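You operate a simulated robot arm through the tools that you are given. There is no shell and no other tool.

Carry out the task below with a simulated two-armed robot. There is one attempt and no reset: what you move stays moved.

TASK
Pick up the motor from the robot bench with one hand, pass it to the other hand and put it on the goods bench. Set down upright: motor.

Only the result counts: the job must be done as asked and must still hold three seconds after the hand-in. Knocking over, shifting, dropping, spilling or breaking anything else fails it.

THE ROBOT
Two 7-joint arms with two-finger grippers on one trunk, on a base that moves. Base frame: it is fixed to the floor where the robot stands at the start and does not move with it; the origin is under the middle of the robot, x ahead of it, y to its left, z up. Lengths are in mm, angles in rad, forces in N, time in s.
The left shoulder is at the start at [41, 161, 1130], the right one opposite. With the tool pointing down near the work surface each hand reaches from about 280 to 740 mm from the robot's upright axis, wherever it stands, measured 20 degrees to its own side. Places, roughly: goods bench [-900, -2000, 800]; motor [2750, -2250, 750]. Payload 2.45 kg a hand.
Tool frame (each hand has its own): the origin (TCP) lies between the finger pads and is the grasp point; the fingertips stand 26 mm ahead of it; z points along the fingers, y is the line along which they close. The gripper opens to 96 mm; its body begins 69 mm behind the TCP.
Orientation is that of the tool frame in the base frame, as a unit quaternion [w, x, y, z]. With the fingers straight down and closing along the base's y, the tool's x points along the base's -x, its y along +y and its z along -z.

THE INTERFACE
- The arms move only by the tool step_arm. It takes "left_steps", "right_steps" or both (then of equal length, played together; a hand with none holds still); each is a list of rows, each a list of 6 numbers: the shift along the base's x, y, z in mm, then the turn, a rotation vector about the base's x, y, z in rad. In form: [[tx, ty, tz, rx, ry, rz], ...]. A call has 1 to 20 rows; each row is the pose to reach, as a shift and turn from the pose commanded when the call began. "left_claw" and "right_claw" are, for a hand that has rows, the gripper command, from -1 (shut) to 1 (fully open), values between in proportion, set as the call begins (left out, the last holds). A row lasts 0.2 s, in which the tool goes at most 50 mm and 0.15 rad; a call with a longer step from one row to the next is refused whole, and so is a gripper value outside its range. Where a pose cannot be reached the arm comes as near as it can. A force on the tool above 40 N (or 10 N above the force at the start of the call, whichever is more), or a blocked arm, ends the call early, and 0.2 s more pass. Each finger travels about 119.9 mm/s and halts on what it meets, pressing with about 23 N; the grip force reading is that of the motor and also rises with nothing between the fingers. The clock runs only during rows and for 0.2 s after the last one: add rows that repeat a pose to give the fingers time. It gives the time, the measured TCP pose, the force on the tool (base axes), the opening and the grip force at its end, in the units of the frame above (readings bear some noise), with the torque about the TCP (base axes, N m) and any sound that the robot's microphone picked up.
- Cameras (640 x 400 px; columns grow to the right, rows downward): "scene" is now at [119.1, -14, 1619.8]; the picture's right is [-0.15, -0.99, 0.00], its down [-0.71, 0.10, -0.70] and it looks along [0.69, -0.10, -0.71] (base axes); focal length 293 px, centre (320, 200). "left" rides on the left gripper at [82, -3, -98] in its tool frame; the picture's right is [0.04, 1.00, 0.00], its down [-0.73, 0.03, -0.68] and it looks along [-0.68, 0.03, 0.73] (tool axes); focal length 256 px, centre (320, 200). "right" rides on the right gripper at [82, 3, -98] in its tool frame; the picture's right is [-0.04, 1.00, 0.00], its down [-0.73, -0.03, -0.68] and it looks along [-0.68, -0.03, 0.73] (tool axes); focal length 256 px, centre (320, 200). There is no depth. A picture from a camera that has moved, and an enlarged one, comes with that camera's place and axes in the base frame and with its lens. The place of the scene camera against the robot may be out by one fixed shift of up to 12 mm in any direction.
- grab_frame(camera): a new picture of that camera. The clock stands still meanwhile.
- raise_lower(by): moves the trunk up (or, below 0, down) by that many mm; the arms and the scene camera ride with it, the base frame stays. It gives what a move gives, with no picture.
- roll_base(legs): drives the robot by 1 to 6 legs, each [ahead, left, turn to the left] in mm, mm and rad, along the robot's own axes; the way and the turn of a leg run together, so that a leg with both is an arc; at most 1500 mm and 3.142 rad a leg. The arms and the cameras ride along, it lands a little off, and it stops where it bumps. It gives what a move gives.
- turn_head(pan, tilt): turns the head with the scene camera to pan (to the left, within 2.094 rad either way) and tilt (down, from -0.506 to 1.204), counted from straight ahead of the robot (the tilt from the chest, where the trunk bows). It gives what a move gives.
- close_up(camera, box): a new picture of the part [left, top, right, bottom] of that camera's present view, enlarged. The clock stands still meanwhile.
- close_job(): hands the job in; it is judged then, once.

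Places have to be worked out from the pictures, the camera data and where the tool is seen. Open the grippers and draw the arms clear of the work before you hand the job in, unless the task says otherwise.

The tools are called by a JSON object that holds its "fn" and its "kwargs". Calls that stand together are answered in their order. step_arm: Moves the arms, as the interface text tells. Its arguments: {"type":"object","properties":{"left_steps":{"type":"array"},"left_claw":{"type":"number"},"right_steps":{"type":"array"},"right_claw":{"type":"number"}},"required":[]} The other tools are called the same way: raise_lower (by) moves the trunk up or down; roll_base (legs) drives the base; turn_head (pan, tilt) turns the head that bears the scene camera; grab_frame (camera) takes a picture; close_up (camera, box) takes an enlarged picture of a part of a camera's view; close_job () hands the job in.

At the start:

```text
t: 0.0
left_tool_pos: [477.8, 156.3, 1115.7]
left_tool_rot: [-0.002, -0.001, 1.0, 0.0]
left_wrist_force: [0.0, 0.1, 0.4]
left_torque: [-0.01, -0.02, 0.01]
left_finger_gap: 96.2
left_gripper_force: 0.0
right_tool_pos: [509.0, -209.1, 1018.5]
right_tool_rot: [-0.001, 0.001, 1.0, 0.001]
right_wrist_force: [-0.5, 0.0, 0.7]
right_torque: [0.0, 0.03, -0.01]
right_finger_gap: 95.8
right_gripper_force: 0.1
trunk travel left (down, up): [-300.0, 267.0]
robot x, y, heading: [-1.8, -0.4, 0.0]
head pan, tilt (commanded): [-0.147, 0.791]
```

scene: 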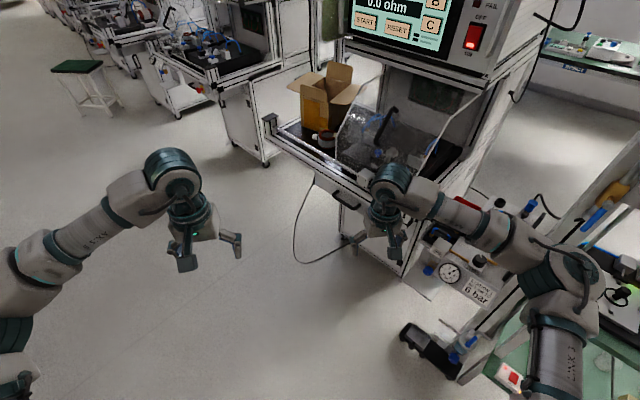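
right: 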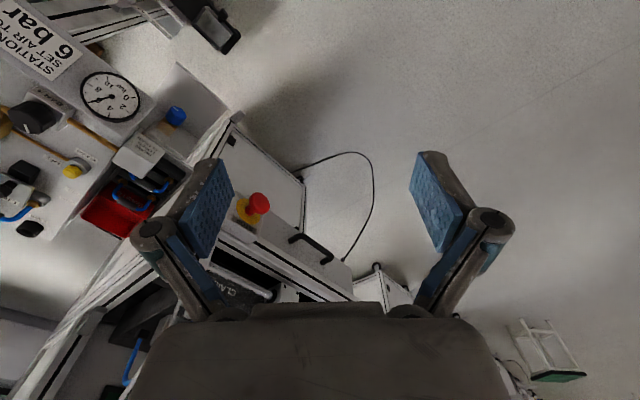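
left: 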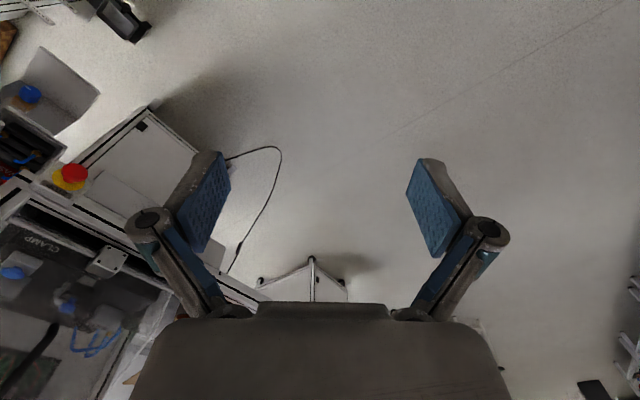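

The first pictures show a test station ahead and other benches to the right. I look around first, turning the head toward the motor's rough direction.

{"fn": "turn_head", "kwargs": {"pan": -0.7, "tilt": 0.3}}

{"fn": "grab_frame", "kwargs": {"camera": "scene"}}

```text
t: 1.0
left_tool_pos: [473.1, 155.9, 1117.7]
left_tool_rot: [0.0, -0.001, 1.0, 0.0]
left_wrist_force: [-0.3, 0.7, 1.1]
left_torque: [-0.05, -0.04, -0.01]
left_finger_gap: 96.0
left_gripper_force: 0.1
right_tool_pos: [505.1, -210.0, 1021.1]
right_tool_rot: [0.002, 0.0, 1.0, 0.001]
right_wrist_force: [0.4, 0.6, 0.5]
right_torque: [0.02, 0.0, -0.02]
right_finger_gap: 96.0
right_gripper_force: 0.1
trunk travel left (down, up): [-300.0, 267.0]
robot x, y, heading: [-2.0, 0.5, 0.004]
head pan, tilt (commanded): [-0.7, 0.3]
```

```text
taken
camera scene: at [110.7, -62.3, 1663.4], right [-0.64, -0.77, 0.0], down [-0.23, 0.19, -0.95], along [0.73, -0.61, -0.3], focal length 293 px, centre (320, 200)
```

scene: 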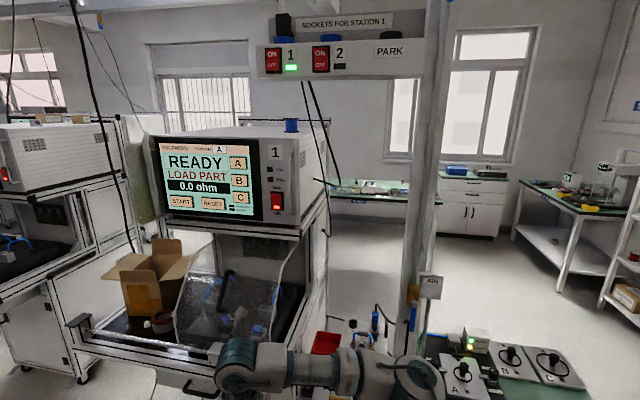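

The motor's rough place projects to about (320,187), the green-topped bench behind the station. I enlarge that, and look around the rest of the room.

{"fn": "close_up", "kwargs": {"camera": "scene", "box": [300, 150, 460, 250]}}

{"fn": "close_up", "kwargs": {"camera": "scene", "box": [440, 140, 640, 265]}}

{"fn": "turn_head", "kwargs": {"pan": -1.4, "tilt": 0.5}}

{"fn": "grab_frame", "kwargs": {"camera": "scene"}}

{"fn": "turn_head", "kwargs": {"pan": -2.05, "tilt": 0.4}}

{"fn": "grab_frame", "kwargs": {"camera": "scene"}}

```text
4.00 times, centred on (380, 200) of scene
camera zoom: at [110.7, -62.3, 1663.4], right [-0.64, -0.77, 0.0], down [-0.23, 0.19, -0.95], along [0.73, -0.61, -0.3], focal length 1174 px, centre (80, 200)
```

zoom: 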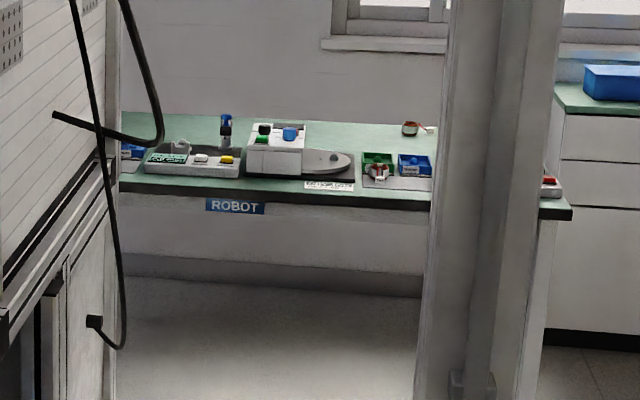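

```text
3.20 times, centred on (540, 202) of scene
camera zoom: at [110.7, -62.3, 1663.4], right [-0.64, -0.77, 0.0], down [-0.23, 0.19, -0.95], along [0.73, -0.61, -0.3], focal length 939 px, centre (-384, 192)
```

zoom: 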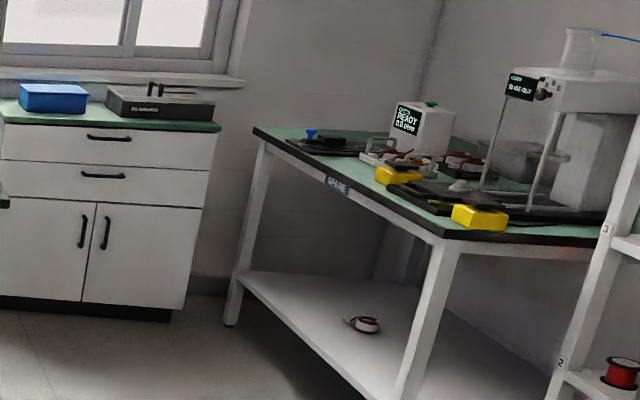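

```text
t: 2.0
left_tool_pos: [472.7, 155.2, 1118.6]
left_tool_rot: [0.001, -0.001, 1.0, 0.001]
left_wrist_force: [0.5, 0.2, 0.1]
left_torque: [-0.02, -0.03, -0.02]
left_finger_gap: 95.9
left_gripper_force: 0.1
right_tool_pos: [506.4, -208.9, 1021.8]
right_tool_rot: [0.001, 0.001, 1.0, 0.001]
right_wrist_force: [-0.1, 0.3, 0.7]
right_torque: [-0.01, 0.0, -0.02]
right_finger_gap: 96.1
right_gripper_force: 0.1
trunk travel left (down, up): [-300.0, 267.0]
robot x, y, heading: [0.2, -2.8, -0.003]
head pan, tilt (commanded): [-1.4, 0.499]
```

```text
taken
camera scene: at [54.5, -91.9, 1645.4], right [-0.99, -0.17, 0.0], down [-0.09, 0.47, -0.88], along [0.15, -0.86, -0.48], focal length 293 px, centre (320, 200)
```

scene: 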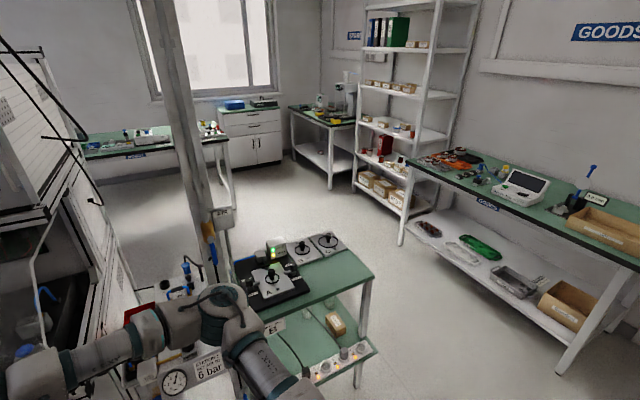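

```text
t: 3.1
left_tool_pos: [473.7, 155.1, 1117.1]
left_tool_rot: [0.0, -0.001, 1.0, 0.0]
left_wrist_force: [-0.5, 0.0, 0.2]
left_torque: [-0.01, -0.01, 0.01]
left_finger_gap: 96.2
left_gripper_force: 0.0
right_tool_pos: [504.5, -209.7, 1021.8]
right_tool_rot: [0.001, 0.001, 1.0, 0.0]
right_wrist_force: [-0.1, 0.2, 0.0]
right_torque: [0.0, 0.0, 0.01]
right_finger_gap: 96.1
right_gripper_force: 0.0
trunk travel left (down, up): [-300.0, 267.0]
robot x, y, heading: [-1.1, -1.9, -0.002]
head pan, tilt (commanded): [-2.051, 0.4]
```

```text
taken
camera scene: at [-3.8, -84.4, 1654.7], right [-0.89, 0.46, 0.0], down [0.18, 0.35, -0.92], along [-0.43, -0.82, -0.39], focal length 293 px, centre (320, 200)
```

scene: 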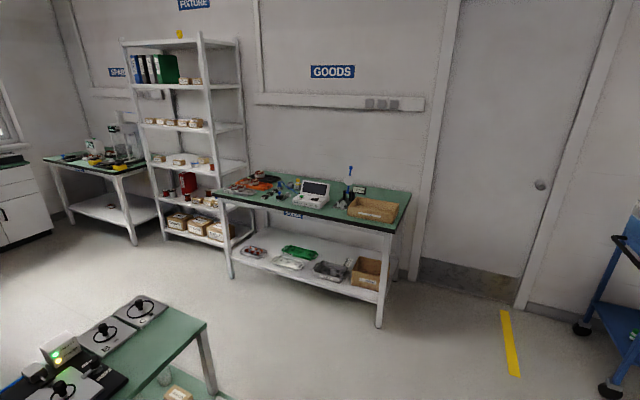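

The room is turned about -0.91 rad relative to my frame: the robot bench front runs from about (1475,-2800) to (2440,-2050), the goods bench front from (-265,-2350) to (-1128,-1238), with a clear aisle between the cart and the goods bench. I first move into the aisle line, over the clear floor seen behind-right, and turn to face along it.

{"fn": "roll_base", "kwargs": {"legs": [[-916, -712, 0], [0, 0, -0.91]]}}

{"fn": "turn_head", "kwargs": {"pan": 0.0, "tilt": 0.5}}

{"fn": "grab_frame", "kwargs": {"camera": "scene"}}

```text
t: 11.3
left_tool_pos: [-528.8, -987.2, 1117.4]
left_tool_rot: [0.002, 0.447, 0.895, -0.001]
left_wrist_force: [0.6, 0.9, 0.5]
left_torque: [0.02, -0.02, 0.01]
left_finger_gap: 96.2
left_gripper_force: 0.0
right_tool_pos: [-799.4, -1230.9, 1022.3]
right_tool_rot: [0.0, 0.447, 0.894, 0.0]
right_wrist_force: [0.6, -0.1, -0.2]
right_torque: [-0.03, 0.03, 0.0]
right_finger_gap: 95.9
right_gripper_force: 0.1
trunk travel left (down, up): [-300.0, 267.0]
robot x, y, heading: [-935.9, -702.3, -0.926]
head pan, tilt (commanded): [-2.051, 0.4]
```

```text
t: 13.3
left_tool_pos: [-529.2, -983.4, 1118.5]
left_tool_rot: [0.003, 0.447, 0.894, -0.001]
left_wrist_force: [0.0, -0.9, -0.7]
left_torque: [-0.01, 0.01, 0.01]
left_finger_gap: 96.1
left_gripper_force: 0.1
right_tool_pos: [-801.1, -1228.3, 1023.4]
right_tool_rot: [0.003, 0.448, 0.894, -0.001]
right_wrist_force: [-0.5, 0.1, -0.9]
right_torque: [0.0, -0.01, -0.03]
right_finger_gap: 95.8
right_gripper_force: 0.1
trunk travel left (down, up): [-300.0, 267.0]
robot x, y, heading: [-936.2, -701.6, -0.927]
head pan, tilt (commanded): [0.0, 0.499]
```

```text
taken
camera scene: at [-857.4, -805.0, 1645.0], right [-0.8, -0.6, 0.0], down [-0.29, 0.39, -0.88], along [0.53, -0.7, -0.48], focal length 293 px, centre (320, 200)
```

scene: 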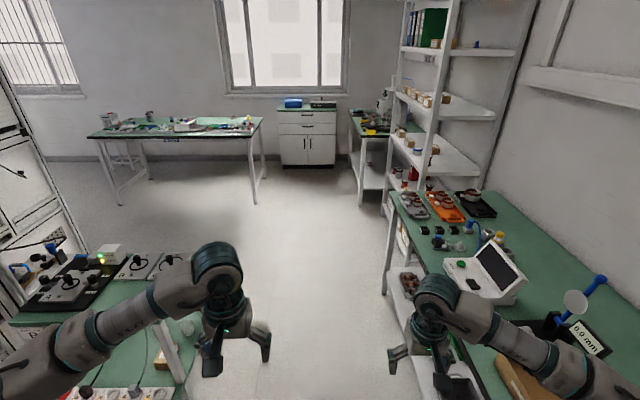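

The aisle ahead is clear, with the robot bench in the far left. I enlarge the robot bench and the goods bench to find the motor and the free space.

{"fn": "close_up", "kwargs": {"camera": "scene", "box": [80, 90, 280, 215]}}

{"fn": "close_up", "kwargs": {"camera": "scene", "box": [380, 170, 640, 332]}}

```text
3.20 times, centred on (180, 152) of scene
camera zoom: at [-857.4, -805.0, 1645.0], right [-0.8, -0.6, 0.0], down [-0.29, 0.39, -0.88], along [0.53, -0.7, -0.48], focal length 939 px, centre (768, 352)
```

zoom: 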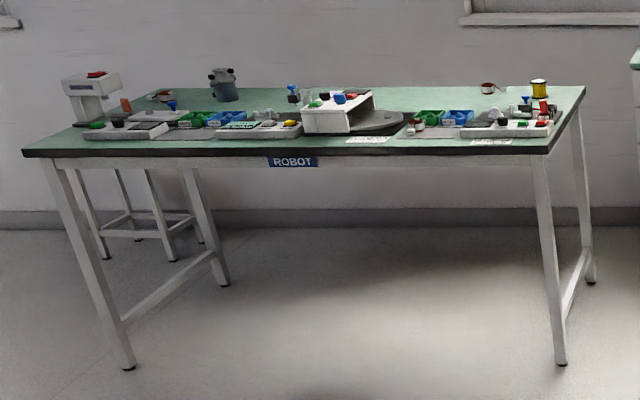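

```text
2.46 times, centred on (510, 251) of scene
camera zoom: at [-857.4, -805.0, 1645.0], right [-0.8, -0.6, 0.0], down [-0.29, 0.39, -0.88], along [0.53, -0.7, -0.48], focal length 722 px, centre (-148, 74)
```

zoom: 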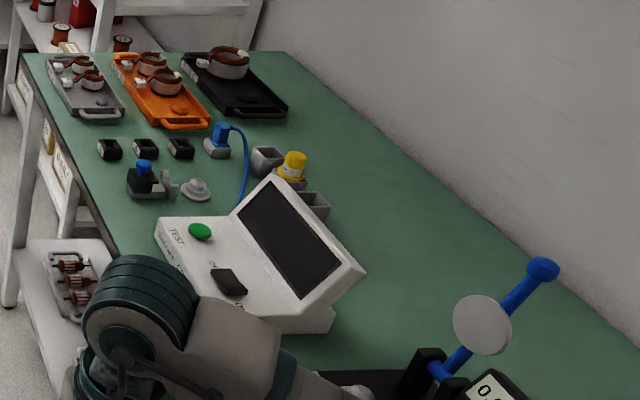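

The grey object at the back-left of the robot bench looks like the motor candidate. The aisle is clear, so I drive along it about 2.4 m and then look at the robot bench again from nearby.

{"fn": "roll_base", "kwargs": {"legs": [[0, 0, 0.017], [1250, 0, 0], [1150, 0, 0]]}}

{"fn": "turn_head", "kwargs": {"pan": 0.9, "tilt": 0.4}}

{"fn": "grab_frame", "kwargs": {"camera": "scene"}}

```text
t: 25.6
left_tool_pos: [934.1, -2948.4, 1120.0]
left_tool_rot: [0.003, 0.452, 0.892, -0.001]
left_wrist_force: [1.6, -0.7, 0.4]
left_torque: [0.0, -0.01, -0.03]
left_finger_gap: 96.1
left_gripper_force: 0.1
right_tool_pos: [660.0, -3189.7, 1023.9]
right_tool_rot: [0.004, 0.454, 0.891, -0.001]
right_wrist_force: [-0.3, -0.4, -0.3]
right_torque: [-0.01, 0.01, 0.02]
right_finger_gap: 96.0
right_gripper_force: 0.0
trunk travel left (down, up): [-300.0, 267.0]
robot x, y, heading: [535.0, -2663.5, -0.936]
head pan, tilt (commanded): [0.0, 0.499]
```

```text
t: 26.8
left_tool_pos: [933.5, -2944.9, 1120.5]
left_tool_rot: [0.005, 0.452, 0.892, -0.002]
left_wrist_force: [0.5, 0.0, -1.1]
left_torque: [0.04, 0.01, 0.0]
left_finger_gap: 96.1
left_gripper_force: 0.1
right_tool_pos: [657.7, -3186.2, 1026.2]
right_tool_rot: [0.004, 0.454, 0.891, -0.002]
right_wrist_force: [-0.5, -0.7, 0.2]
right_torque: [0.0, 0.02, 0.03]
right_finger_gap: 96.1
right_gripper_force: 0.0
trunk travel left (down, up): [-300.0, 267.0]
robot x, y, heading: [527.3, -2658.4, -0.942]
head pan, tilt (commanded): [0.901, 0.4]
```

```text
taken
camera scene: at [649.4, -2695.1, 1654.3], right [-0.04, -1.0, 0.0], down [-0.39, 0.02, -0.92], along [0.92, -0.04, -0.39], focal length 293 px, centre (320, 200)
```

scene: 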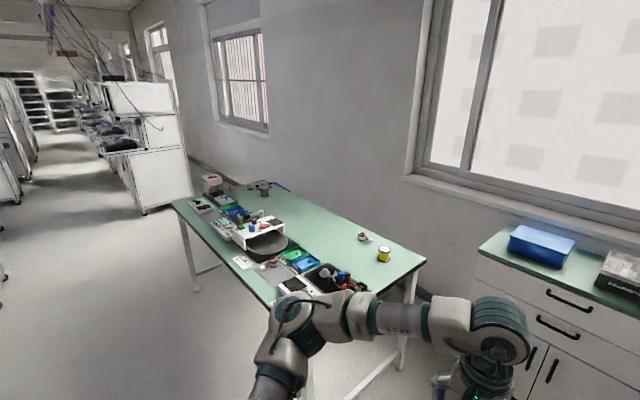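

The corridor in front of the robot bench is clear. I enlarge the bench.

{"fn": "close_up", "kwargs": {"camera": "scene", "box": [170, 165, 310, 253]}}

```text
4.55 times, centred on (240, 209) of scene
camera zoom: at [649.4, -2695.1, 1654.3], right [-0.04, -1.0, 0.0], down [-0.39, 0.02, -0.92], along [0.92, -0.04, -0.39], focal length 1334 px, centre (684, 159)
```

zoom: 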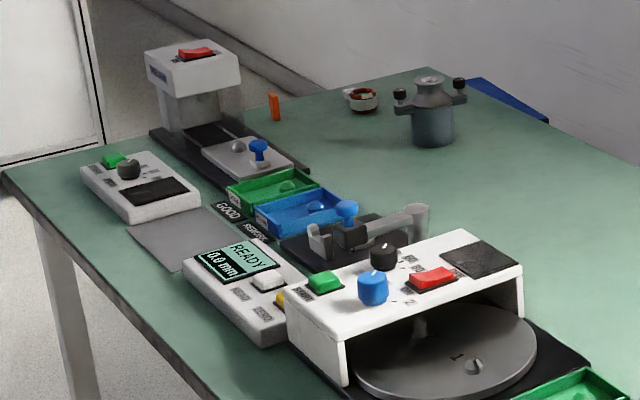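

The grey, two-eared cylinder at about (2880,-2340) is the motor, roughly 80 mm wide and 120 mm tall. Before driving left along the bench I check the space on my left side behind station 1.

{"fn": "turn_head", "kwargs": {"pan": 1.9, "tilt": 0.45}}

{"fn": "grab_frame", "kwargs": {"camera": "scene"}}

```text
t: 28.1
left_tool_pos: [934.1, -2945.0, 1121.6]
left_tool_rot: [0.005, 0.453, 0.892, -0.002]
left_wrist_force: [0.5, -0.1, -0.2]
left_torque: [-0.02, 0.01, -0.04]
left_finger_gap: 96.2
left_gripper_force: 0.1
right_tool_pos: [659.2, -3186.1, 1026.5]
right_tool_rot: [0.005, 0.453, 0.891, -0.001]
right_wrist_force: [0.1, -0.1, 0.3]
right_torque: [0.02, -0.01, -0.02]
right_finger_gap: 95.9
right_gripper_force: 0.1
trunk travel left (down, up): [-300.0, 267.0]
robot x, y, heading: [533.9, -2660.5, -0.945]
head pan, tilt (commanded): [1.901, 0.45]
```

```text
taken
camera scene: at [609.5, -2615.9, 1650.1], right [0.82, -0.57, 0.0], down [-0.25, -0.35, -0.9], along [0.52, 0.74, -0.43], focal length 293 px, centre (320, 200)
```

scene: 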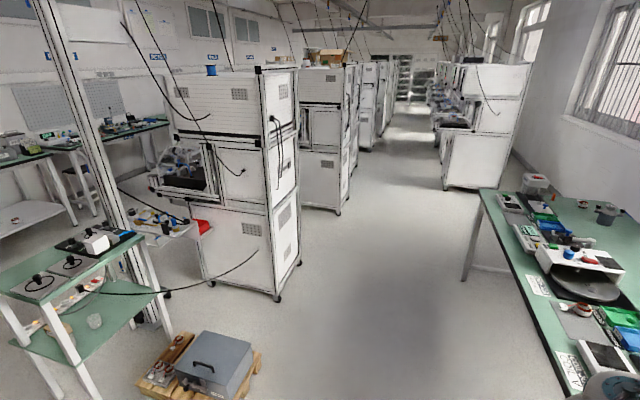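

The corridor is wide and clear, and the space beyond the bench's left end is open too. The motor is nearer to the left end, so I drive left past the bench and turn to face its left end, then look again.

{"fn": "roll_base", "kwargs": {"legs": [[0, 0, 0.035], [0, 1480, 0], [0, 1480, 0], [0, 0, -1.57]]}}

{"fn": "turn_head", "kwargs": {"pan": 0.7, "tilt": 0.6}}

{"fn": "grab_frame", "kwargs": {"camera": "scene"}}

```text
t: 46.7
left_tool_pos: [2540.1, -1205.3, 1121.1]
left_tool_rot: [0.001, 0.953, 0.304, -0.006]
left_wrist_force: [0.0, -0.2, -0.2]
left_torque: [-0.01, 0.01, -0.02]
left_finger_gap: 96.0
left_gripper_force: 0.1
right_tool_pos: [2302.7, -927.9, 1024.9]
right_tool_rot: [0.002, 0.953, 0.303, -0.005]
right_wrist_force: [-0.8, 0.5, 0.1]
right_torque: [0.0, -0.03, -0.01]
right_finger_gap: 95.8
right_gripper_force: 0.0
trunk travel left (down, up): [-300.0, 267.0]
robot x, y, heading: [2829.0, -808.5, -2.522]
head pan, tilt (commanded): [1.901, 0.45]
```

```text
t: 48.1
left_tool_pos: [2545.6, -1203.2, 1123.3]
left_tool_rot: [0.002, 0.952, 0.305, -0.006]
left_wrist_force: [0.2, 0.2, 0.3]
left_torque: [0.0, -0.02, 0.02]
left_finger_gap: 96.0
left_gripper_force: 0.0
right_tool_pos: [2306.3, -925.6, 1027.4]
right_tool_rot: [0.003, 0.953, 0.304, -0.007]
right_wrist_force: [0.5, 0.2, -0.5]
right_torque: [-0.02, -0.01, -0.02]
right_finger_gap: 96.1
right_gripper_force: 0.0
trunk travel left (down, up): [-300.0, 267.0]
robot x, y, heading: [2829.8, -809.4, -2.523]
head pan, tilt (commanded): [0.7, 0.6]
```

```text
taken
camera scene: at [2782.5, -916.0, 1636.1], right [-0.97, 0.25, 0.0], down [0.14, 0.55, -0.82], along [-0.2, -0.8, -0.57], focal length 293 px, centre (320, 200)
```

scene: 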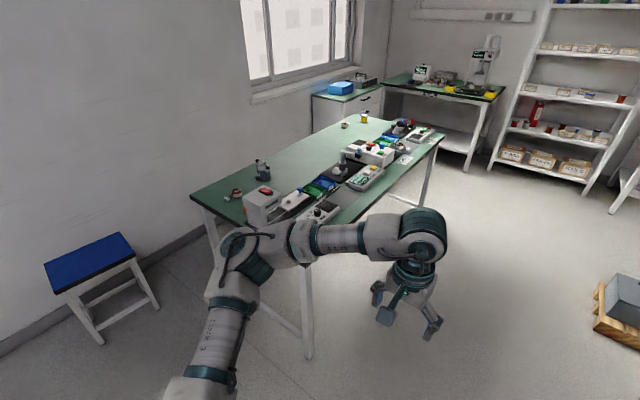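

The motor is now seen at about (2750,-2445), about 335 mm in from the bench's left end, with a blue stool further along the wall. I enlarge the motor and look down at my own base to judge its footprint.

{"fn": "close_up", "kwargs": {"camera": "scene", "box": [180, 140, 340, 240]}}

{"fn": "turn_head", "kwargs": {"pan": 0.0, "tilt": 1.2}}

{"fn": "grab_frame", "kwargs": {"camera": "scene"}}

```text
4.00 times, centred on (260, 190) of scene
camera zoom: at [2782.5, -916.0, 1636.1], right [-0.97, 0.25, 0.0], down [0.14, 0.55, -0.82], along [-0.2, -0.8, -0.57], focal length 1174 px, centre (560, 240)
```

zoom: 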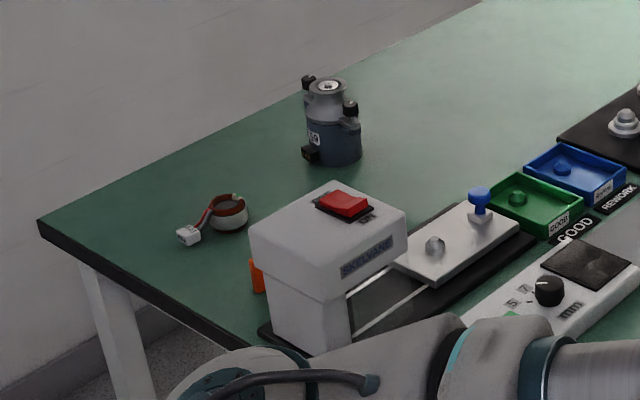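

```text
t: 49.1
left_tool_pos: [2544.1, -1202.6, 1123.2]
left_tool_rot: [0.002, 0.952, 0.305, -0.007]
left_wrist_force: [-0.1, 0.1, 0.8]
left_torque: [0.01, 0.03, 0.01]
left_finger_gap: 96.2
left_gripper_force: 0.0
right_tool_pos: [2306.7, -926.9, 1027.6]
right_tool_rot: [0.003, 0.953, 0.303, -0.005]
right_wrist_force: [0.3, 0.5, 0.1]
right_torque: [-0.03, 0.01, 0.03]
right_finger_gap: 96.0
right_gripper_force: 0.0
trunk travel left (down, up): [-300.0, 267.0]
robot x, y, heading: [2833.0, -808.7, -2.519]
head pan, tilt (commanded): [0.0, 1.201]
```

```text
taken
camera scene: at [2759.0, -862.8, 1591.5], right [-0.58, 0.81, 0.0], down [0.76, 0.54, -0.36], along [-0.29, -0.21, -0.93], focal length 293 px, centre (320, 200)
```

scene: 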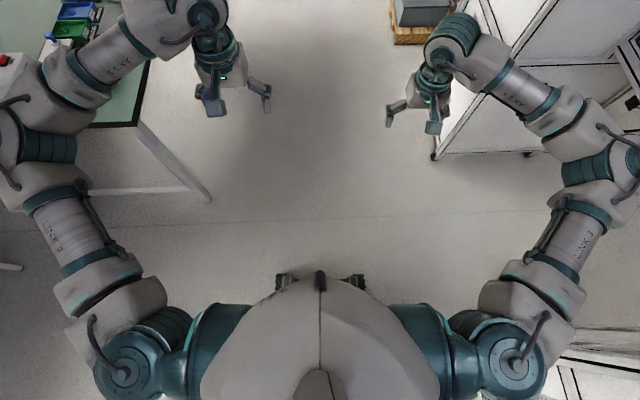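

The motor is a dark cylinder with a grey top cap, two black knobs on opposite sides (axis along the bench depth) and a small connector near its base. I raise the right hand for clearance over the tall white device before moving to the bench's left end.

{"fn": "step_arm", "kwargs": {"right_steps": [[0, 0, 40, 0, 0, 0], [0, 0, 80, 0, 0, 0], [0, 0, 120, 0, 0, 0], [0, 0, 150, 0, 0, 0], [0, 0, 150, 0, 0, 0]]}}

{"fn": "roll_base", "kwargs": {"legs": [[0, 0, 0.038], [0, 1000, 0], [250, 0, 0]]}}

{"fn": "turn_head", "kwargs": {"pan": 0.15, "tilt": 0.9}}

{"fn": "grab_frame", "kwargs": {"camera": "scene"}}

{"fn": "grab_frame", "kwargs": {"camera": "left"}}

```text
t: 50.3
left_tool_pos: [2543.4, -1204.5, 1122.1]
left_tool_rot: [0.003, 0.952, 0.305, -0.006]
left_wrist_force: [-0.1, -0.1, 1.1]
left_torque: [-0.03, -0.02, -0.01]
left_finger_gap: 96.2
left_gripper_force: 0.1
right_tool_pos: [2303.7, -926.8, 1178.4]
right_tool_rot: [0.002, 0.953, 0.303, -0.005]
right_wrist_force: [-0.1, 0.1, 0.0]
right_torque: [0.05, 0.0, -0.01]
right_finger_gap: 96.0
right_gripper_force: 0.1
trunk travel left (down, up): [-300.0, 267.0]
robot x, y, heading: [2833.4, -808.4, -2.521]
head pan, tilt (commanded): [0.0, 1.201]
```

```text
t: 57.4
left_tool_pos: [2971.0, -2164.6, 1123.8]
left_tool_rot: [0.002, 0.947, 0.32, -0.007]
left_wrist_force: [0.1, 0.6, -0.4]
left_torque: [-0.01, -0.01, -0.01]
left_finger_gap: 96.1
left_gripper_force: 0.2
right_tool_pos: [2719.8, -1895.0, 1178.8]
right_tool_rot: [0.004, 0.947, 0.32, -0.006]
right_wrist_force: [-0.2, 0.0, 0.1]
right_torque: [-0.04, -0.03, -0.02]
right_finger_gap: 96.0
right_gripper_force: 0.0
trunk travel left (down, up): [-300.0, 267.0]
robot x, y, heading: [3239.6, -1762.3, -2.491]
head pan, tilt (commanded): [0.0, 1.201]
```

```text
t: 58.2
left_tool_pos: [2972.1, -2164.2, 1125.4]
left_tool_rot: [0.003, 0.947, 0.321, -0.007]
left_wrist_force: [0.6, -0.3, -0.5]
left_torque: [-0.01, 0.0, -0.03]
left_finger_gap: 95.8
left_gripper_force: 0.0
right_tool_pos: [2724.0, -1893.3, 1179.7]
right_tool_rot: [0.002, 0.948, 0.319, -0.008]
right_wrist_force: [0.7, -0.7, -0.1]
right_torque: [0.02, -0.02, 0.0]
right_finger_gap: 95.9
right_gripper_force: 0.1
trunk travel left (down, up): [-300.0, 267.0]
robot x, y, heading: [3243.7, -1755.6, -2.494]
head pan, tilt (commanded): [0.15, 0.901]
```

```text
taken
camera scene: at [3165.4, -1838.9, 1611.1], right [-0.72, 0.69, 0.0], down [0.55, 0.57, -0.62], along [-0.43, -0.44, -0.79], focal length 293 px, centre (320, 200)
```

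scene: 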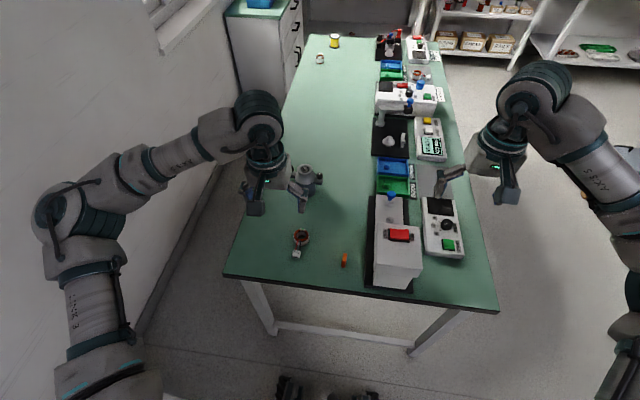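

```text
taken
camera left: at [3037.2, -2111.4, 1221.8], right [0.64, -0.77, 0.0], down [-0.56, -0.46, 0.69], along [-0.53, -0.44, -0.72], focal length 256 px, centre (320, 200)
```

left: 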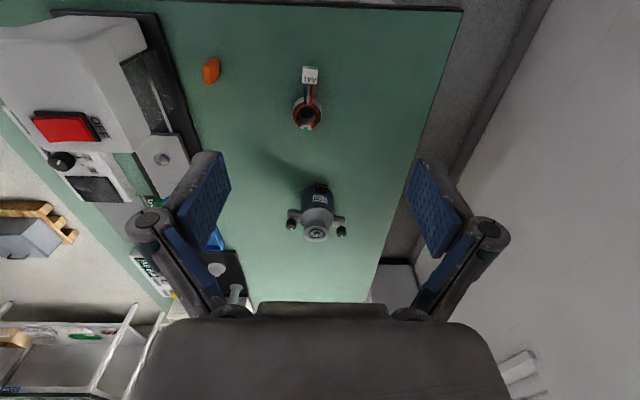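

The left hand camera sees the motor clearly at about (2695,-2390), beyond the left hand. The bench end is about 440 mm ahead of my axis. I enlarge the motor in both views for its shape and place.

{"fn": "close_up", "kwargs": {"camera": "left", "box": [260, 160, 380, 260]}}

{"fn": "close_up", "kwargs": {"camera": "scene", "box": [260, 140, 360, 220]}}

```text
4.00 times, centred on (320, 210) of left
camera zoom: at [3037.2, -2111.4, 1221.8], right [0.64, -0.77, 0.0], down [-0.56, -0.46, 0.69], along [-0.53, -0.44, -0.72], focal length 1024 px, centre (320, 160)
```

zoom: 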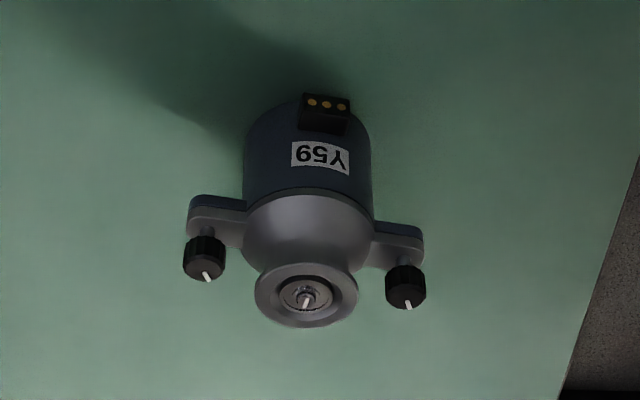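

```text
5.00 times, centred on (310, 180) of scene
camera zoom: at [3165.4, -1838.9, 1611.1], right [-0.72, 0.69, 0.0], down [0.55, 0.57, -0.62], along [-0.43, -0.44, -0.79], focal length 1467 px, centre (370, 300)
```

zoom: 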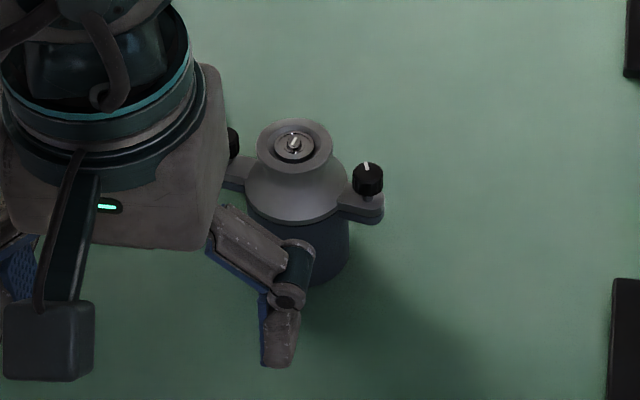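

The motor is well resolved: a 70 mm body, a bell top, a 52 mm disc on top at about (2720,-2367,897), ears with knobs on the bench-depth axis and the connector facing me. My plan is for the left hand to grip the top disc from above, the right hand to take the body from the side, then place it near the goods bench's front edge. The reach is 805 mm, so I creep ahead 125 mm and right 50 mm.

{"fn": "roll_base", "kwargs": {"legs": [[125, -50, 0]]}}

{"fn": "grab_frame", "kwargs": {"camera": "scene"}}

{"fn": "grab_frame", "kwargs": {"camera": "left"}}

```text
t: 59.5
left_tool_pos: [2852.9, -2212.5, 1123.2]
left_tool_rot: [-0.004, 0.947, 0.321, -0.011]
left_wrist_force: [0.5, -1.8, -0.4]
left_torque: [0.05, 0.02, 0.01]
left_finger_gap: 96.1
left_gripper_force: 0.1
right_tool_pos: [2603.3, -1944.1, 1183.8]
right_tool_rot: [-0.002, 0.947, 0.32, -0.011]
right_wrist_force: [1.0, -1.1, 0.6]
right_torque: [0.05, 0.06, 0.01]
right_finger_gap: 96.0
right_gripper_force: 0.1
trunk travel left (down, up): [-300.0, 267.0]
robot x, y, heading: [3113.4, -1799.2, -2.493]
head pan, tilt (commanded): [0.15, 0.901]
```

```text
taken
camera scene: at [3050.9, -1891.9, 1611.2], right [-0.72, 0.69, 0.01], down [0.54, 0.57, -0.62], along [-0.44, -0.44, -0.79], focal length 293 px, centre (320, 200)
```

scene: 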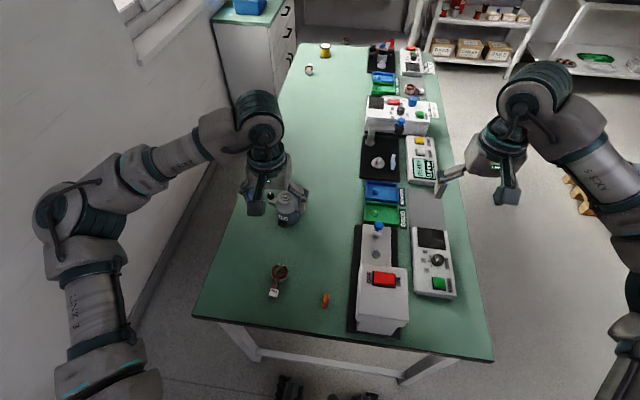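

```text
taken
camera left: at [2918.0, -2160.9, 1220.4], right [0.64, -0.77, -0.01], down [-0.55, -0.47, 0.69], along [-0.54, -0.43, -0.72], focal length 256 px, centre (320, 200)
```

left: 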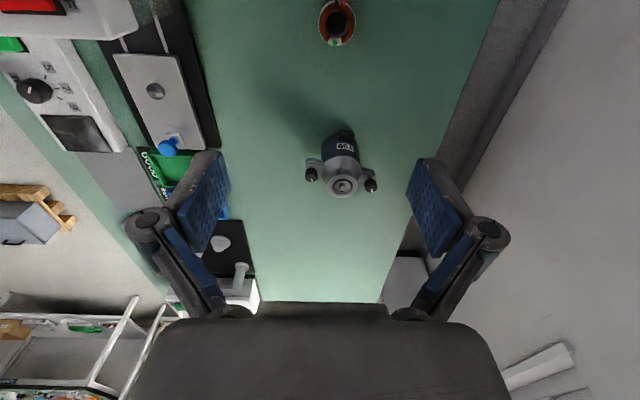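

The motor's disc is re-measured at about (2725,-2360) in the left camera, consistent with before. I swing the left hand over it at about z 1040 and yaw it 60° so that the fingers close across the ear axis.

{"fn": "step_arm", "kwargs": {"left_steps": [[-16, -19, -10, 0, 0, 0.131], [-33, -38, -21, 0, 0, 0.262], [-49, -57, -31, 0, 0, 0.393], [-66, -76, -42, 0, 0, 0.524], [-82, -95, -52, 0, 0, 0.654], [-98, -114, -62, 0, 0, 0.785], [-115, -133, -73, 0, 0, 0.916], [-131, -151, -83, 0, 0, 1.047], [-131, -151, -83, 0, 0, 1.047]], "left_claw": 1.0}}

{"fn": "grab_frame", "kwargs": {"camera": "left"}}

{"fn": "grab_frame", "kwargs": {"camera": "scene"}}

```text
t: 61.5
left_tool_pos: [2712.6, -2349.9, 1045.2]
left_tool_rot: [0.009, 0.66, 0.751, -0.007]
left_wrist_force: [0.0, 0.4, 0.2]
left_torque: [-0.05, -0.01, -0.03]
left_finger_gap: 95.8
left_gripper_force: 0.2
right_tool_pos: [2595.4, -1926.5, 1180.5]
right_tool_rot: [0.005, 0.948, 0.319, -0.01]
right_wrist_force: [0.7, -0.1, 1.0]
right_torque: [-0.01, -0.01, 0.01]
right_finger_gap: 96.2
right_gripper_force: 0.1
trunk travel left (down, up): [-300.0, 267.0]
robot x, y, heading: [3111.1, -1796.5, -2.493]
head pan, tilt (commanded): [0.15, 0.901]
```

```text
taken
camera left: at [2698.9, -2267.4, 1141.7], right [0.99, 0.17, 0.0], down [0.12, -0.71, 0.7], along [0.12, -0.69, -0.72], focal length 256 px, centre (320, 200)
```

left: 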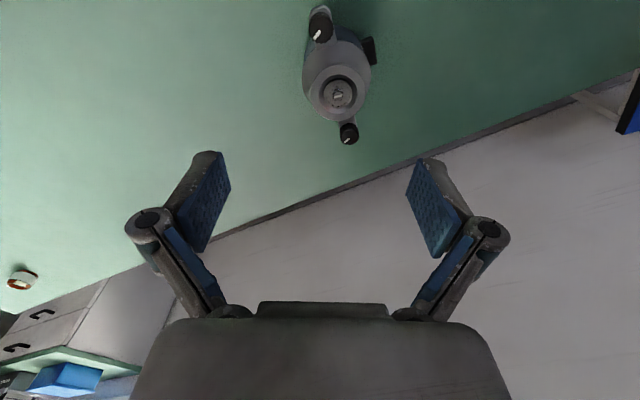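

```text
taken
camera scene: at [3035.3, -1875.9, 1611.3], right [-0.72, 0.7, 0.0], down [0.55, 0.56, -0.62], along [-0.43, -0.44, -0.79], focal length 293 px, centre (320, 200)
```

scene: 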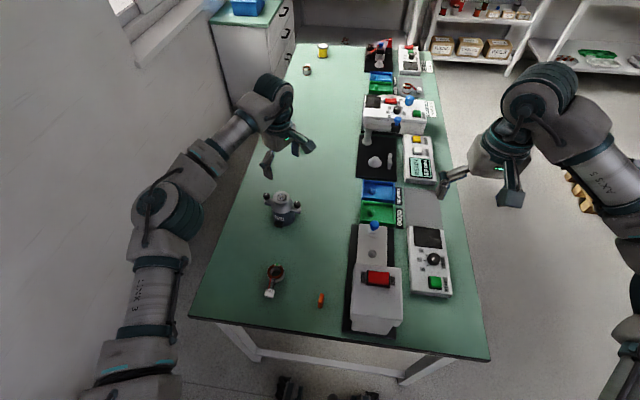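

The hand is over the motor: the disc is at about (2732,-2359) in this view. I enlarge both views for a fine fix of the disc centre and height.

{"fn": "close_up", "kwargs": {"camera": "left", "box": [280, 0, 400, 160]}}

{"fn": "close_up", "kwargs": {"camera": "scene", "box": [230, 110, 350, 240]}}

```text
2.50 times, centred on (340, 80) of left
camera zoom: at [2698.9, -2267.4, 1141.7], right [0.99, 0.17, 0.0], down [0.12, -0.71, 0.7], along [0.12, -0.69, -0.72], focal length 640 px, centre (270, 500)
```

zoom: 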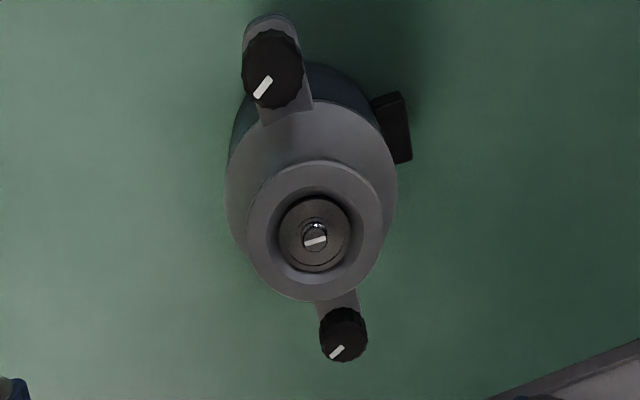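

```text
3.08 times, centred on (290, 175) of scene
camera zoom: at [3035.3, -1875.9, 1611.3], right [-0.72, 0.7, 0.0], down [0.55, 0.56, -0.62], along [-0.43, -0.44, -0.79], focal length 903 px, centre (412, 277)
```

zoom: 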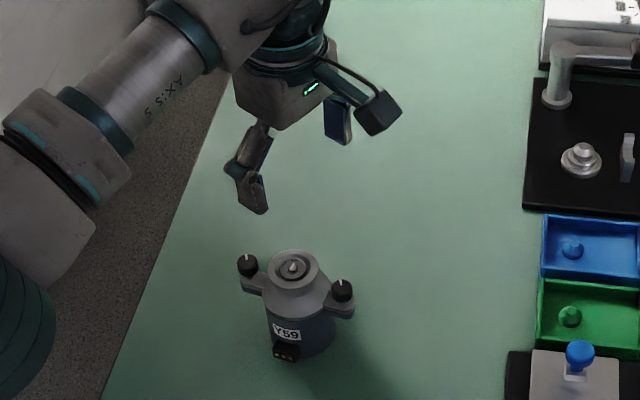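

Combining three left-camera views, the disc top centre comes to about (2731,-2355,908), and the closing line is 20° off the perpendicular to the ear axis, which is fine. I go down to z 968, centred, and check.

{"fn": "step_arm", "kwargs": {"left_steps": [[9, -3, -25, 0, 0, 0], [18, -5, -50, 0, 0, 0], [18, -5, -77, 0, 0, 0], [18, -5, -77, 0, 0, 0]]}}

{"fn": "grab_frame", "kwargs": {"camera": "left"}}

{"fn": "close_up", "kwargs": {"camera": "scene", "box": [230, 110, 350, 240]}}

```text
t: 62.5
left_tool_pos: [2728.5, -2350.7, 968.6]
left_tool_rot: [0.009, 0.66, 0.751, -0.007]
left_wrist_force: [0.0, 0.6, -0.3]
left_torque: [-0.01, -0.03, 0.0]
left_finger_gap: 96.0
left_gripper_force: 0.0
right_tool_pos: [2591.3, -1922.7, 1180.7]
right_tool_rot: [0.006, 0.948, 0.319, -0.009]
right_wrist_force: [-1.0, 0.1, -0.3]
right_torque: [0.01, -0.05, 0.04]
right_finger_gap: 96.2
right_gripper_force: 0.0
trunk travel left (down, up): [-300.0, 267.0]
robot x, y, heading: [3113.9, -1796.4, -2.492]
head pan, tilt (commanded): [0.15, 0.901]
```

```text
taken
camera left: at [2714.6, -2268.5, 1065.2], right [0.99, 0.17, 0.0], down [0.12, -0.71, 0.7], along [0.12, -0.69, -0.72], focal length 256 px, centre (320, 200)
```

left: 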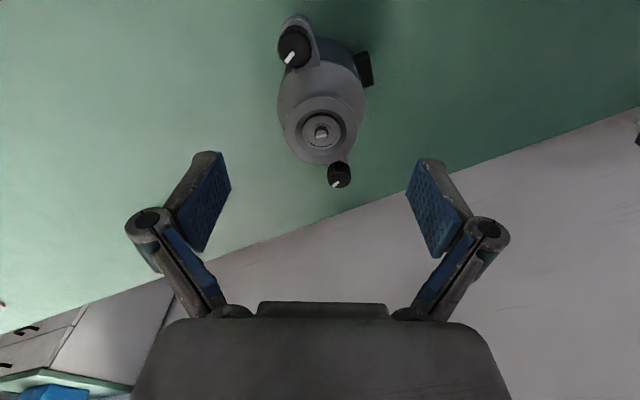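

```text
3.08 times, centred on (290, 175) of scene
camera zoom: at [3030.0, -1869.5, 1611.2], right [-0.72, 0.7, -0.01], down [0.55, 0.56, -0.62], along [-0.43, -0.45, -0.79], focal length 903 px, centre (412, 277)
```

zoom: 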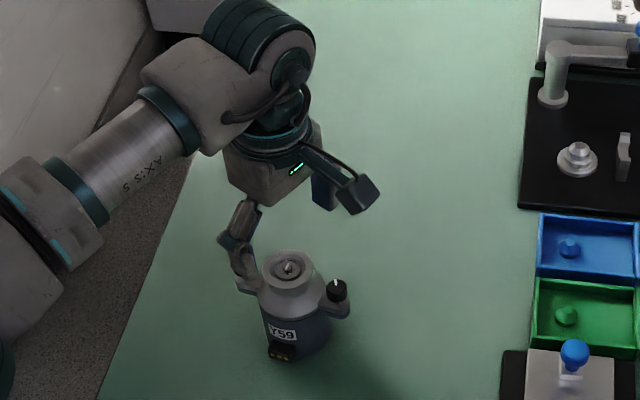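

The disc centre lies at (321,130), exactly where a point 60 mm ahead of the TCP should project, so the alignment is within 1–2 mm. I descend to about z 921, then close the left gripper on the disc rim.

{"fn": "step_arm", "kwargs": {"left_steps": [[0, 0, -16, 0, 0, 0], [0, 0, -32, 0, 0, 0], [0, 0, -47, 0, 0, 0], [0, 0, -47, 0, 0, 0]]}}

{"fn": "grab_frame", "kwargs": {"camera": "left"}}

{"fn": "close_up", "kwargs": {"camera": "scene", "box": [230, 130, 350, 240]}}

```text
t: 63.5
left_tool_pos: [2729.8, -2351.4, 920.8]
left_tool_rot: [0.01, 0.661, 0.75, -0.007]
left_wrist_force: [-0.3, 0.7, -0.3]
left_torque: [-0.04, -0.05, 0.02]
left_finger_gap: 95.9
left_gripper_force: 0.1
right_tool_pos: [2593.0, -1923.1, 1179.7]
right_tool_rot: [0.007, 0.948, 0.319, -0.008]
right_wrist_force: [-0.1, 0.7, 0.0]
right_torque: [-0.02, -0.01, -0.01]
right_finger_gap: 95.9
right_gripper_force: 0.1
trunk travel left (down, up): [-300.0, 267.0]
robot x, y, heading: [3115.3, -1800.9, -2.489]
head pan, tilt (commanded): [0.15, 0.901]
```

```text
taken
camera left: at [2715.2, -2269.5, 1016.4], right [0.99, 0.17, 0.0], down [0.12, -0.71, 0.7], along [0.12, -0.69, -0.72], focal length 256 px, centre (320, 200)
```

left: 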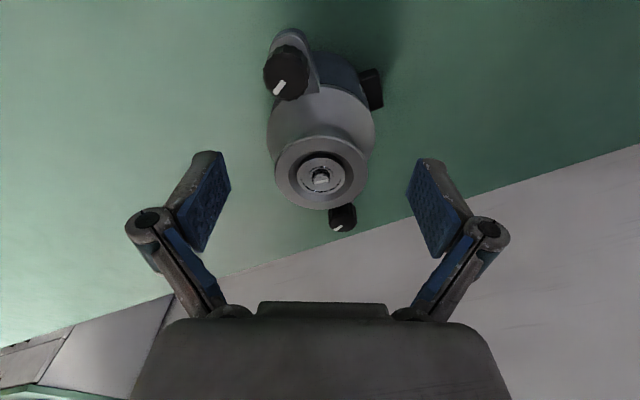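

```text
3.64 times, centred on (290, 185) of scene
camera zoom: at [3029.7, -1869.3, 1611.2], right [-0.72, 0.7, -0.01], down [0.55, 0.56, -0.62], along [-0.43, -0.45, -0.79], focal length 1067 px, centre (429, 254)
```

zoom: 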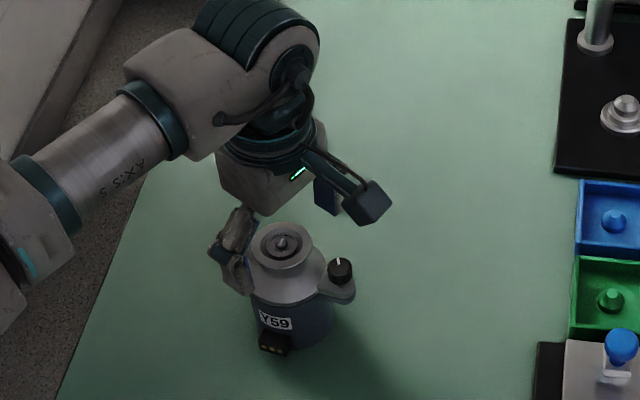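

The disc sits about 10–12 mm beyond the TCP, so the fingertips are at the neck just under the rim. I close the left gripper and hold.

{"fn": "step_arm", "kwargs": {"left_steps": [[0, 0, 0, 0, 0, 0], [0, 0, 0, 0, 0, 0], [0, 0, 0, 0, 0, 0], [0, 0, 0, 0, 0, 0], [0, 0, 0, 0, 0, 0]], "left_claw": -1.0}}

{"fn": "grab_frame", "kwargs": {"camera": "left"}}

{"fn": "close_up", "kwargs": {"camera": "scene", "box": [230, 130, 350, 240]}}

```text
t: 64.7
left_tool_pos: [2732.8, -2356.3, 918.4]
left_tool_rot: [0.008, 0.661, 0.751, -0.005]
left_wrist_force: [-0.7, 1.4, 0.5]
left_torque: [0.05, 0.01, 0.03]
left_finger_gap: 50.1
left_gripper_force: 23.0
right_tool_pos: [2598.1, -1931.0, 1182.8]
right_tool_rot: [0.003, 0.948, 0.319, -0.01]
right_wrist_force: [0.1, 0.3, 0.1]
right_torque: [-0.02, 0.0, -0.02]
right_finger_gap: 95.8
right_gripper_force: 0.1
trunk travel left (down, up): [-300.0, 267.0]
robot x, y, heading: [3112.0, -1799.7, -2.488]
head pan, tilt (commanded): [0.15, 0.901]
```

```text
taken
camera left: at [2719.7, -2275.4, 1015.1], right [0.99, 0.17, 0.0], down [0.12, -0.71, 0.69], along [0.12, -0.68, -0.72], focal length 256 px, centre (320, 200)
```

left: 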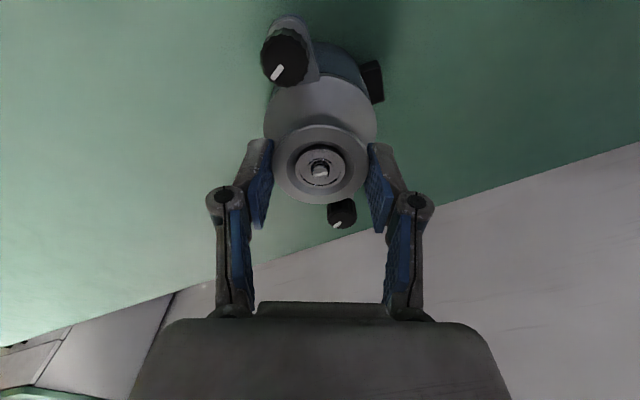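

```text
3.64 times, centred on (290, 185) of scene
camera zoom: at [3035.9, -1878.5, 1611.1], right [-0.72, 0.7, 0.0], down [0.55, 0.57, -0.62], along [-0.43, -0.44, -0.79], focal length 1067 px, centre (429, 254)
```

zoom: 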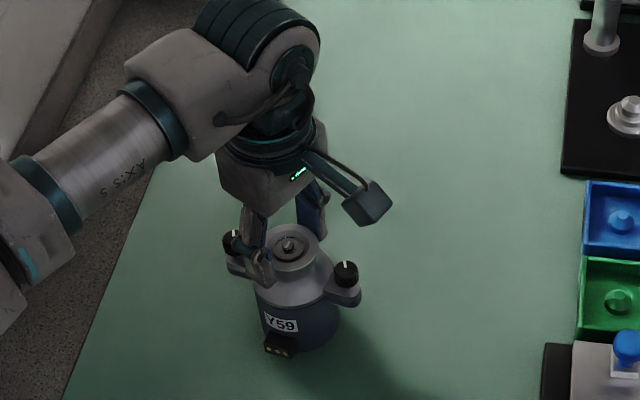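

The left gripper holds the disc: gap 50 mm, force 23 N. I lift 30 mm gently and check that the motor comes along upright.

{"fn": "step_arm", "kwargs": {"left_steps": [[0, 0, 5, 0, 0, 0], [0, 0, 15, 0, 0, 0], [0, 0, 30, 0, 0, 0], [0, 0, 30, 0, 0, 0]]}}

{"fn": "grab_frame", "kwargs": {"camera": "left"}}

{"fn": "close_up", "kwargs": {"camera": "scene", "box": [230, 130, 350, 240]}}

```text
t: 65.7
left_tool_pos: [2732.8, -2356.2, 948.9]
left_tool_rot: [0.008, 0.66, 0.752, -0.006]
left_wrist_force: [0.2, 0.4, -7.6]
left_torque: [0.05, 0.01, 0.02]
left_finger_gap: 50.1
left_gripper_force: 22.3
right_tool_pos: [2596.3, -1930.3, 1181.3]
right_tool_rot: [0.002, 0.947, 0.32, -0.01]
right_wrist_force: [0.1, 0.6, 0.0]
right_torque: [-0.01, 0.0, -0.02]
right_finger_gap: 96.0
right_gripper_force: 0.1
trunk travel left (down, up): [-300.0, 267.0]
robot x, y, heading: [3114.0, -1796.2, -2.487]
head pan, tilt (commanded): [0.15, 0.901]
```

```text
taken
camera left: at [2720.0, -2274.6, 1046.0], right [0.99, 0.17, 0.0], down [0.12, -0.71, 0.69], along [0.12, -0.68, -0.72], focal length 256 px, centre (320, 200)
```

left: 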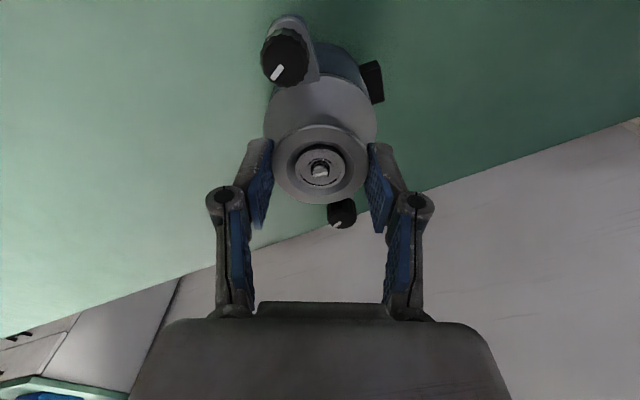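

```text
3.64 times, centred on (290, 185) of scene
camera zoom: at [3034.5, -1878.9, 1610.9], right [-0.72, 0.7, 0.0], down [0.55, 0.57, -0.62], along [-0.43, -0.44, -0.79], focal length 1067 px, centre (429, 254)
```

zoom: 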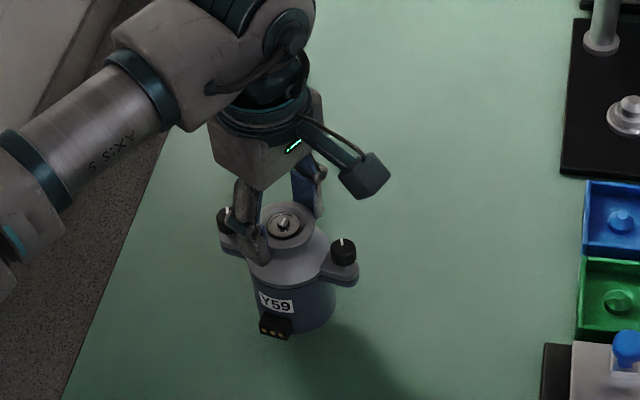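

The motor lifted cleanly (about 7.6 N, roughly 0.8 kg) and hangs upright. I raise it well clear of everything.

{"fn": "step_arm", "kwargs": {"left_steps": [[0, 0, 30, 0, 0, 0], [0, 0, 60, 0, 0, 0], [0, 0, 90, 0, 0, 0], [0, 0, 120, 0, 0, 0], [0, 0, 150, 0, 0, 0], [0, 0, 180, 0, 0, 0], [0, 0, 180, 0, 0, 0]]}}

{"fn": "roll_base", "kwargs": {"legs": [[-500, 0, 0]]}}

{"fn": "turn_head", "kwargs": {"pan": 0.1, "tilt": 0.85}}

{"fn": "grab_frame", "kwargs": {"camera": "scene"}}

{"fn": "grab_frame", "kwargs": {"camera": "right"}}

```text
t: 67.3
left_tool_pos: [2732.2, -2354.4, 1130.0]
left_tool_rot: [0.008, 0.66, 0.752, -0.005]
left_wrist_force: [0.3, -0.2, -7.1]
left_torque: [-0.03, 0.03, -0.01]
left_finger_gap: 50.1
left_gripper_force: 23.0
right_tool_pos: [2596.7, -1930.6, 1180.4]
right_tool_rot: [0.004, 0.948, 0.319, -0.01]
right_wrist_force: [-0.3, -0.2, 0.3]
right_torque: [0.02, -0.01, -0.02]
right_finger_gap: 95.9
right_gripper_force: 0.0
trunk travel left (down, up): [-300.0, 267.0]
robot x, y, heading: [3116.1, -1797.8, -2.486]
head pan, tilt (commanded): [0.15, 0.901]
```

```text
t: 70.2
left_tool_pos: [3128.0, -2053.2, 1129.4]
left_tool_rot: [0.008, 0.661, 0.75, -0.005]
left_wrist_force: [-0.1, 0.1, -7.6]
left_torque: [-0.05, 0.02, -0.02]
left_finger_gap: 50.0
left_gripper_force: 23.1
right_tool_pos: [2992.9, -1628.4, 1180.6]
right_tool_rot: [0.003, 0.948, 0.318, -0.01]
right_wrist_force: [0.2, 0.5, 0.5]
right_torque: [-0.01, -0.04, 0.01]
right_finger_gap: 96.1
right_gripper_force: 0.1
trunk travel left (down, up): [-300.0, 267.0]
robot x, y, heading: [3513.8, -1495.7, -2.491]
head pan, tilt (commanded): [0.15, 0.901]
```

```text
t: 70.9
left_tool_pos: [3132.5, -2050.2, 1133.7]
left_tool_rot: [0.008, 0.662, 0.75, -0.008]
left_wrist_force: [-0.4, -0.7, -7.1]
left_torque: [-0.02, 0.0, -0.02]
left_finger_gap: 50.1
left_gripper_force: 22.7
right_tool_pos: [2997.5, -1625.0, 1183.1]
right_tool_rot: [0.004, 0.948, 0.318, -0.011]
right_wrist_force: [-0.3, 0.3, 0.8]
right_torque: [0.01, 0.0, -0.01]
right_finger_gap: 96.2
right_gripper_force: 0.0
trunk travel left (down, up): [-300.0, 267.0]
robot x, y, heading: [3512.2, -1500.2, -2.491]
head pan, tilt (commanded): [0.099, 0.85]
```

```text
taken
camera scene: at [3425.6, -1576.3, 1614.8], right [-0.68, 0.73, 0.0], down [0.55, 0.51, -0.66], along [-0.48, -0.45, -0.76], focal length 293 px, centre (320, 200)
```

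scene: 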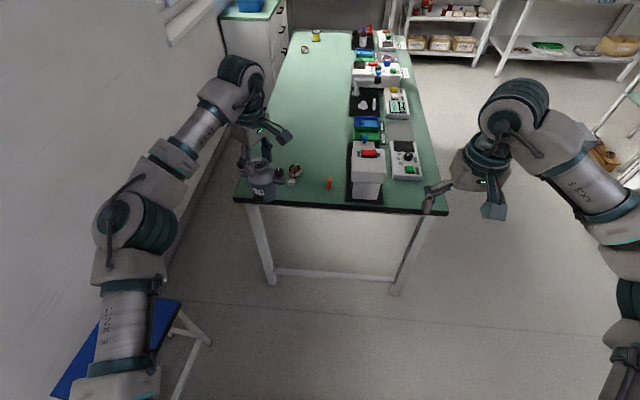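

```text
taken
camera right: at [3066.5, -1577.2, 1280.5], right [0.57, -0.82, 0.0], down [-0.59, -0.41, 0.7], along [-0.57, -0.4, -0.72], focal length 256 px, centre (320, 200)
```

right: 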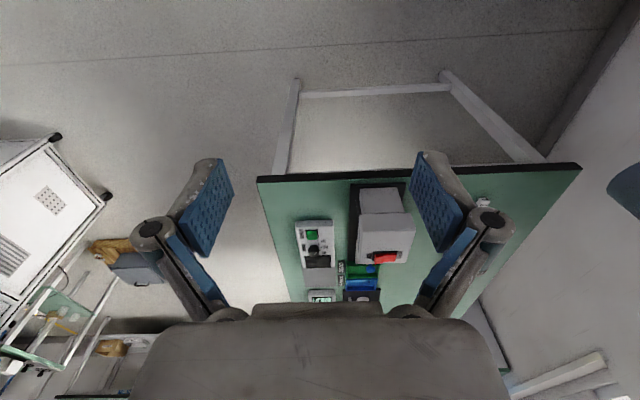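

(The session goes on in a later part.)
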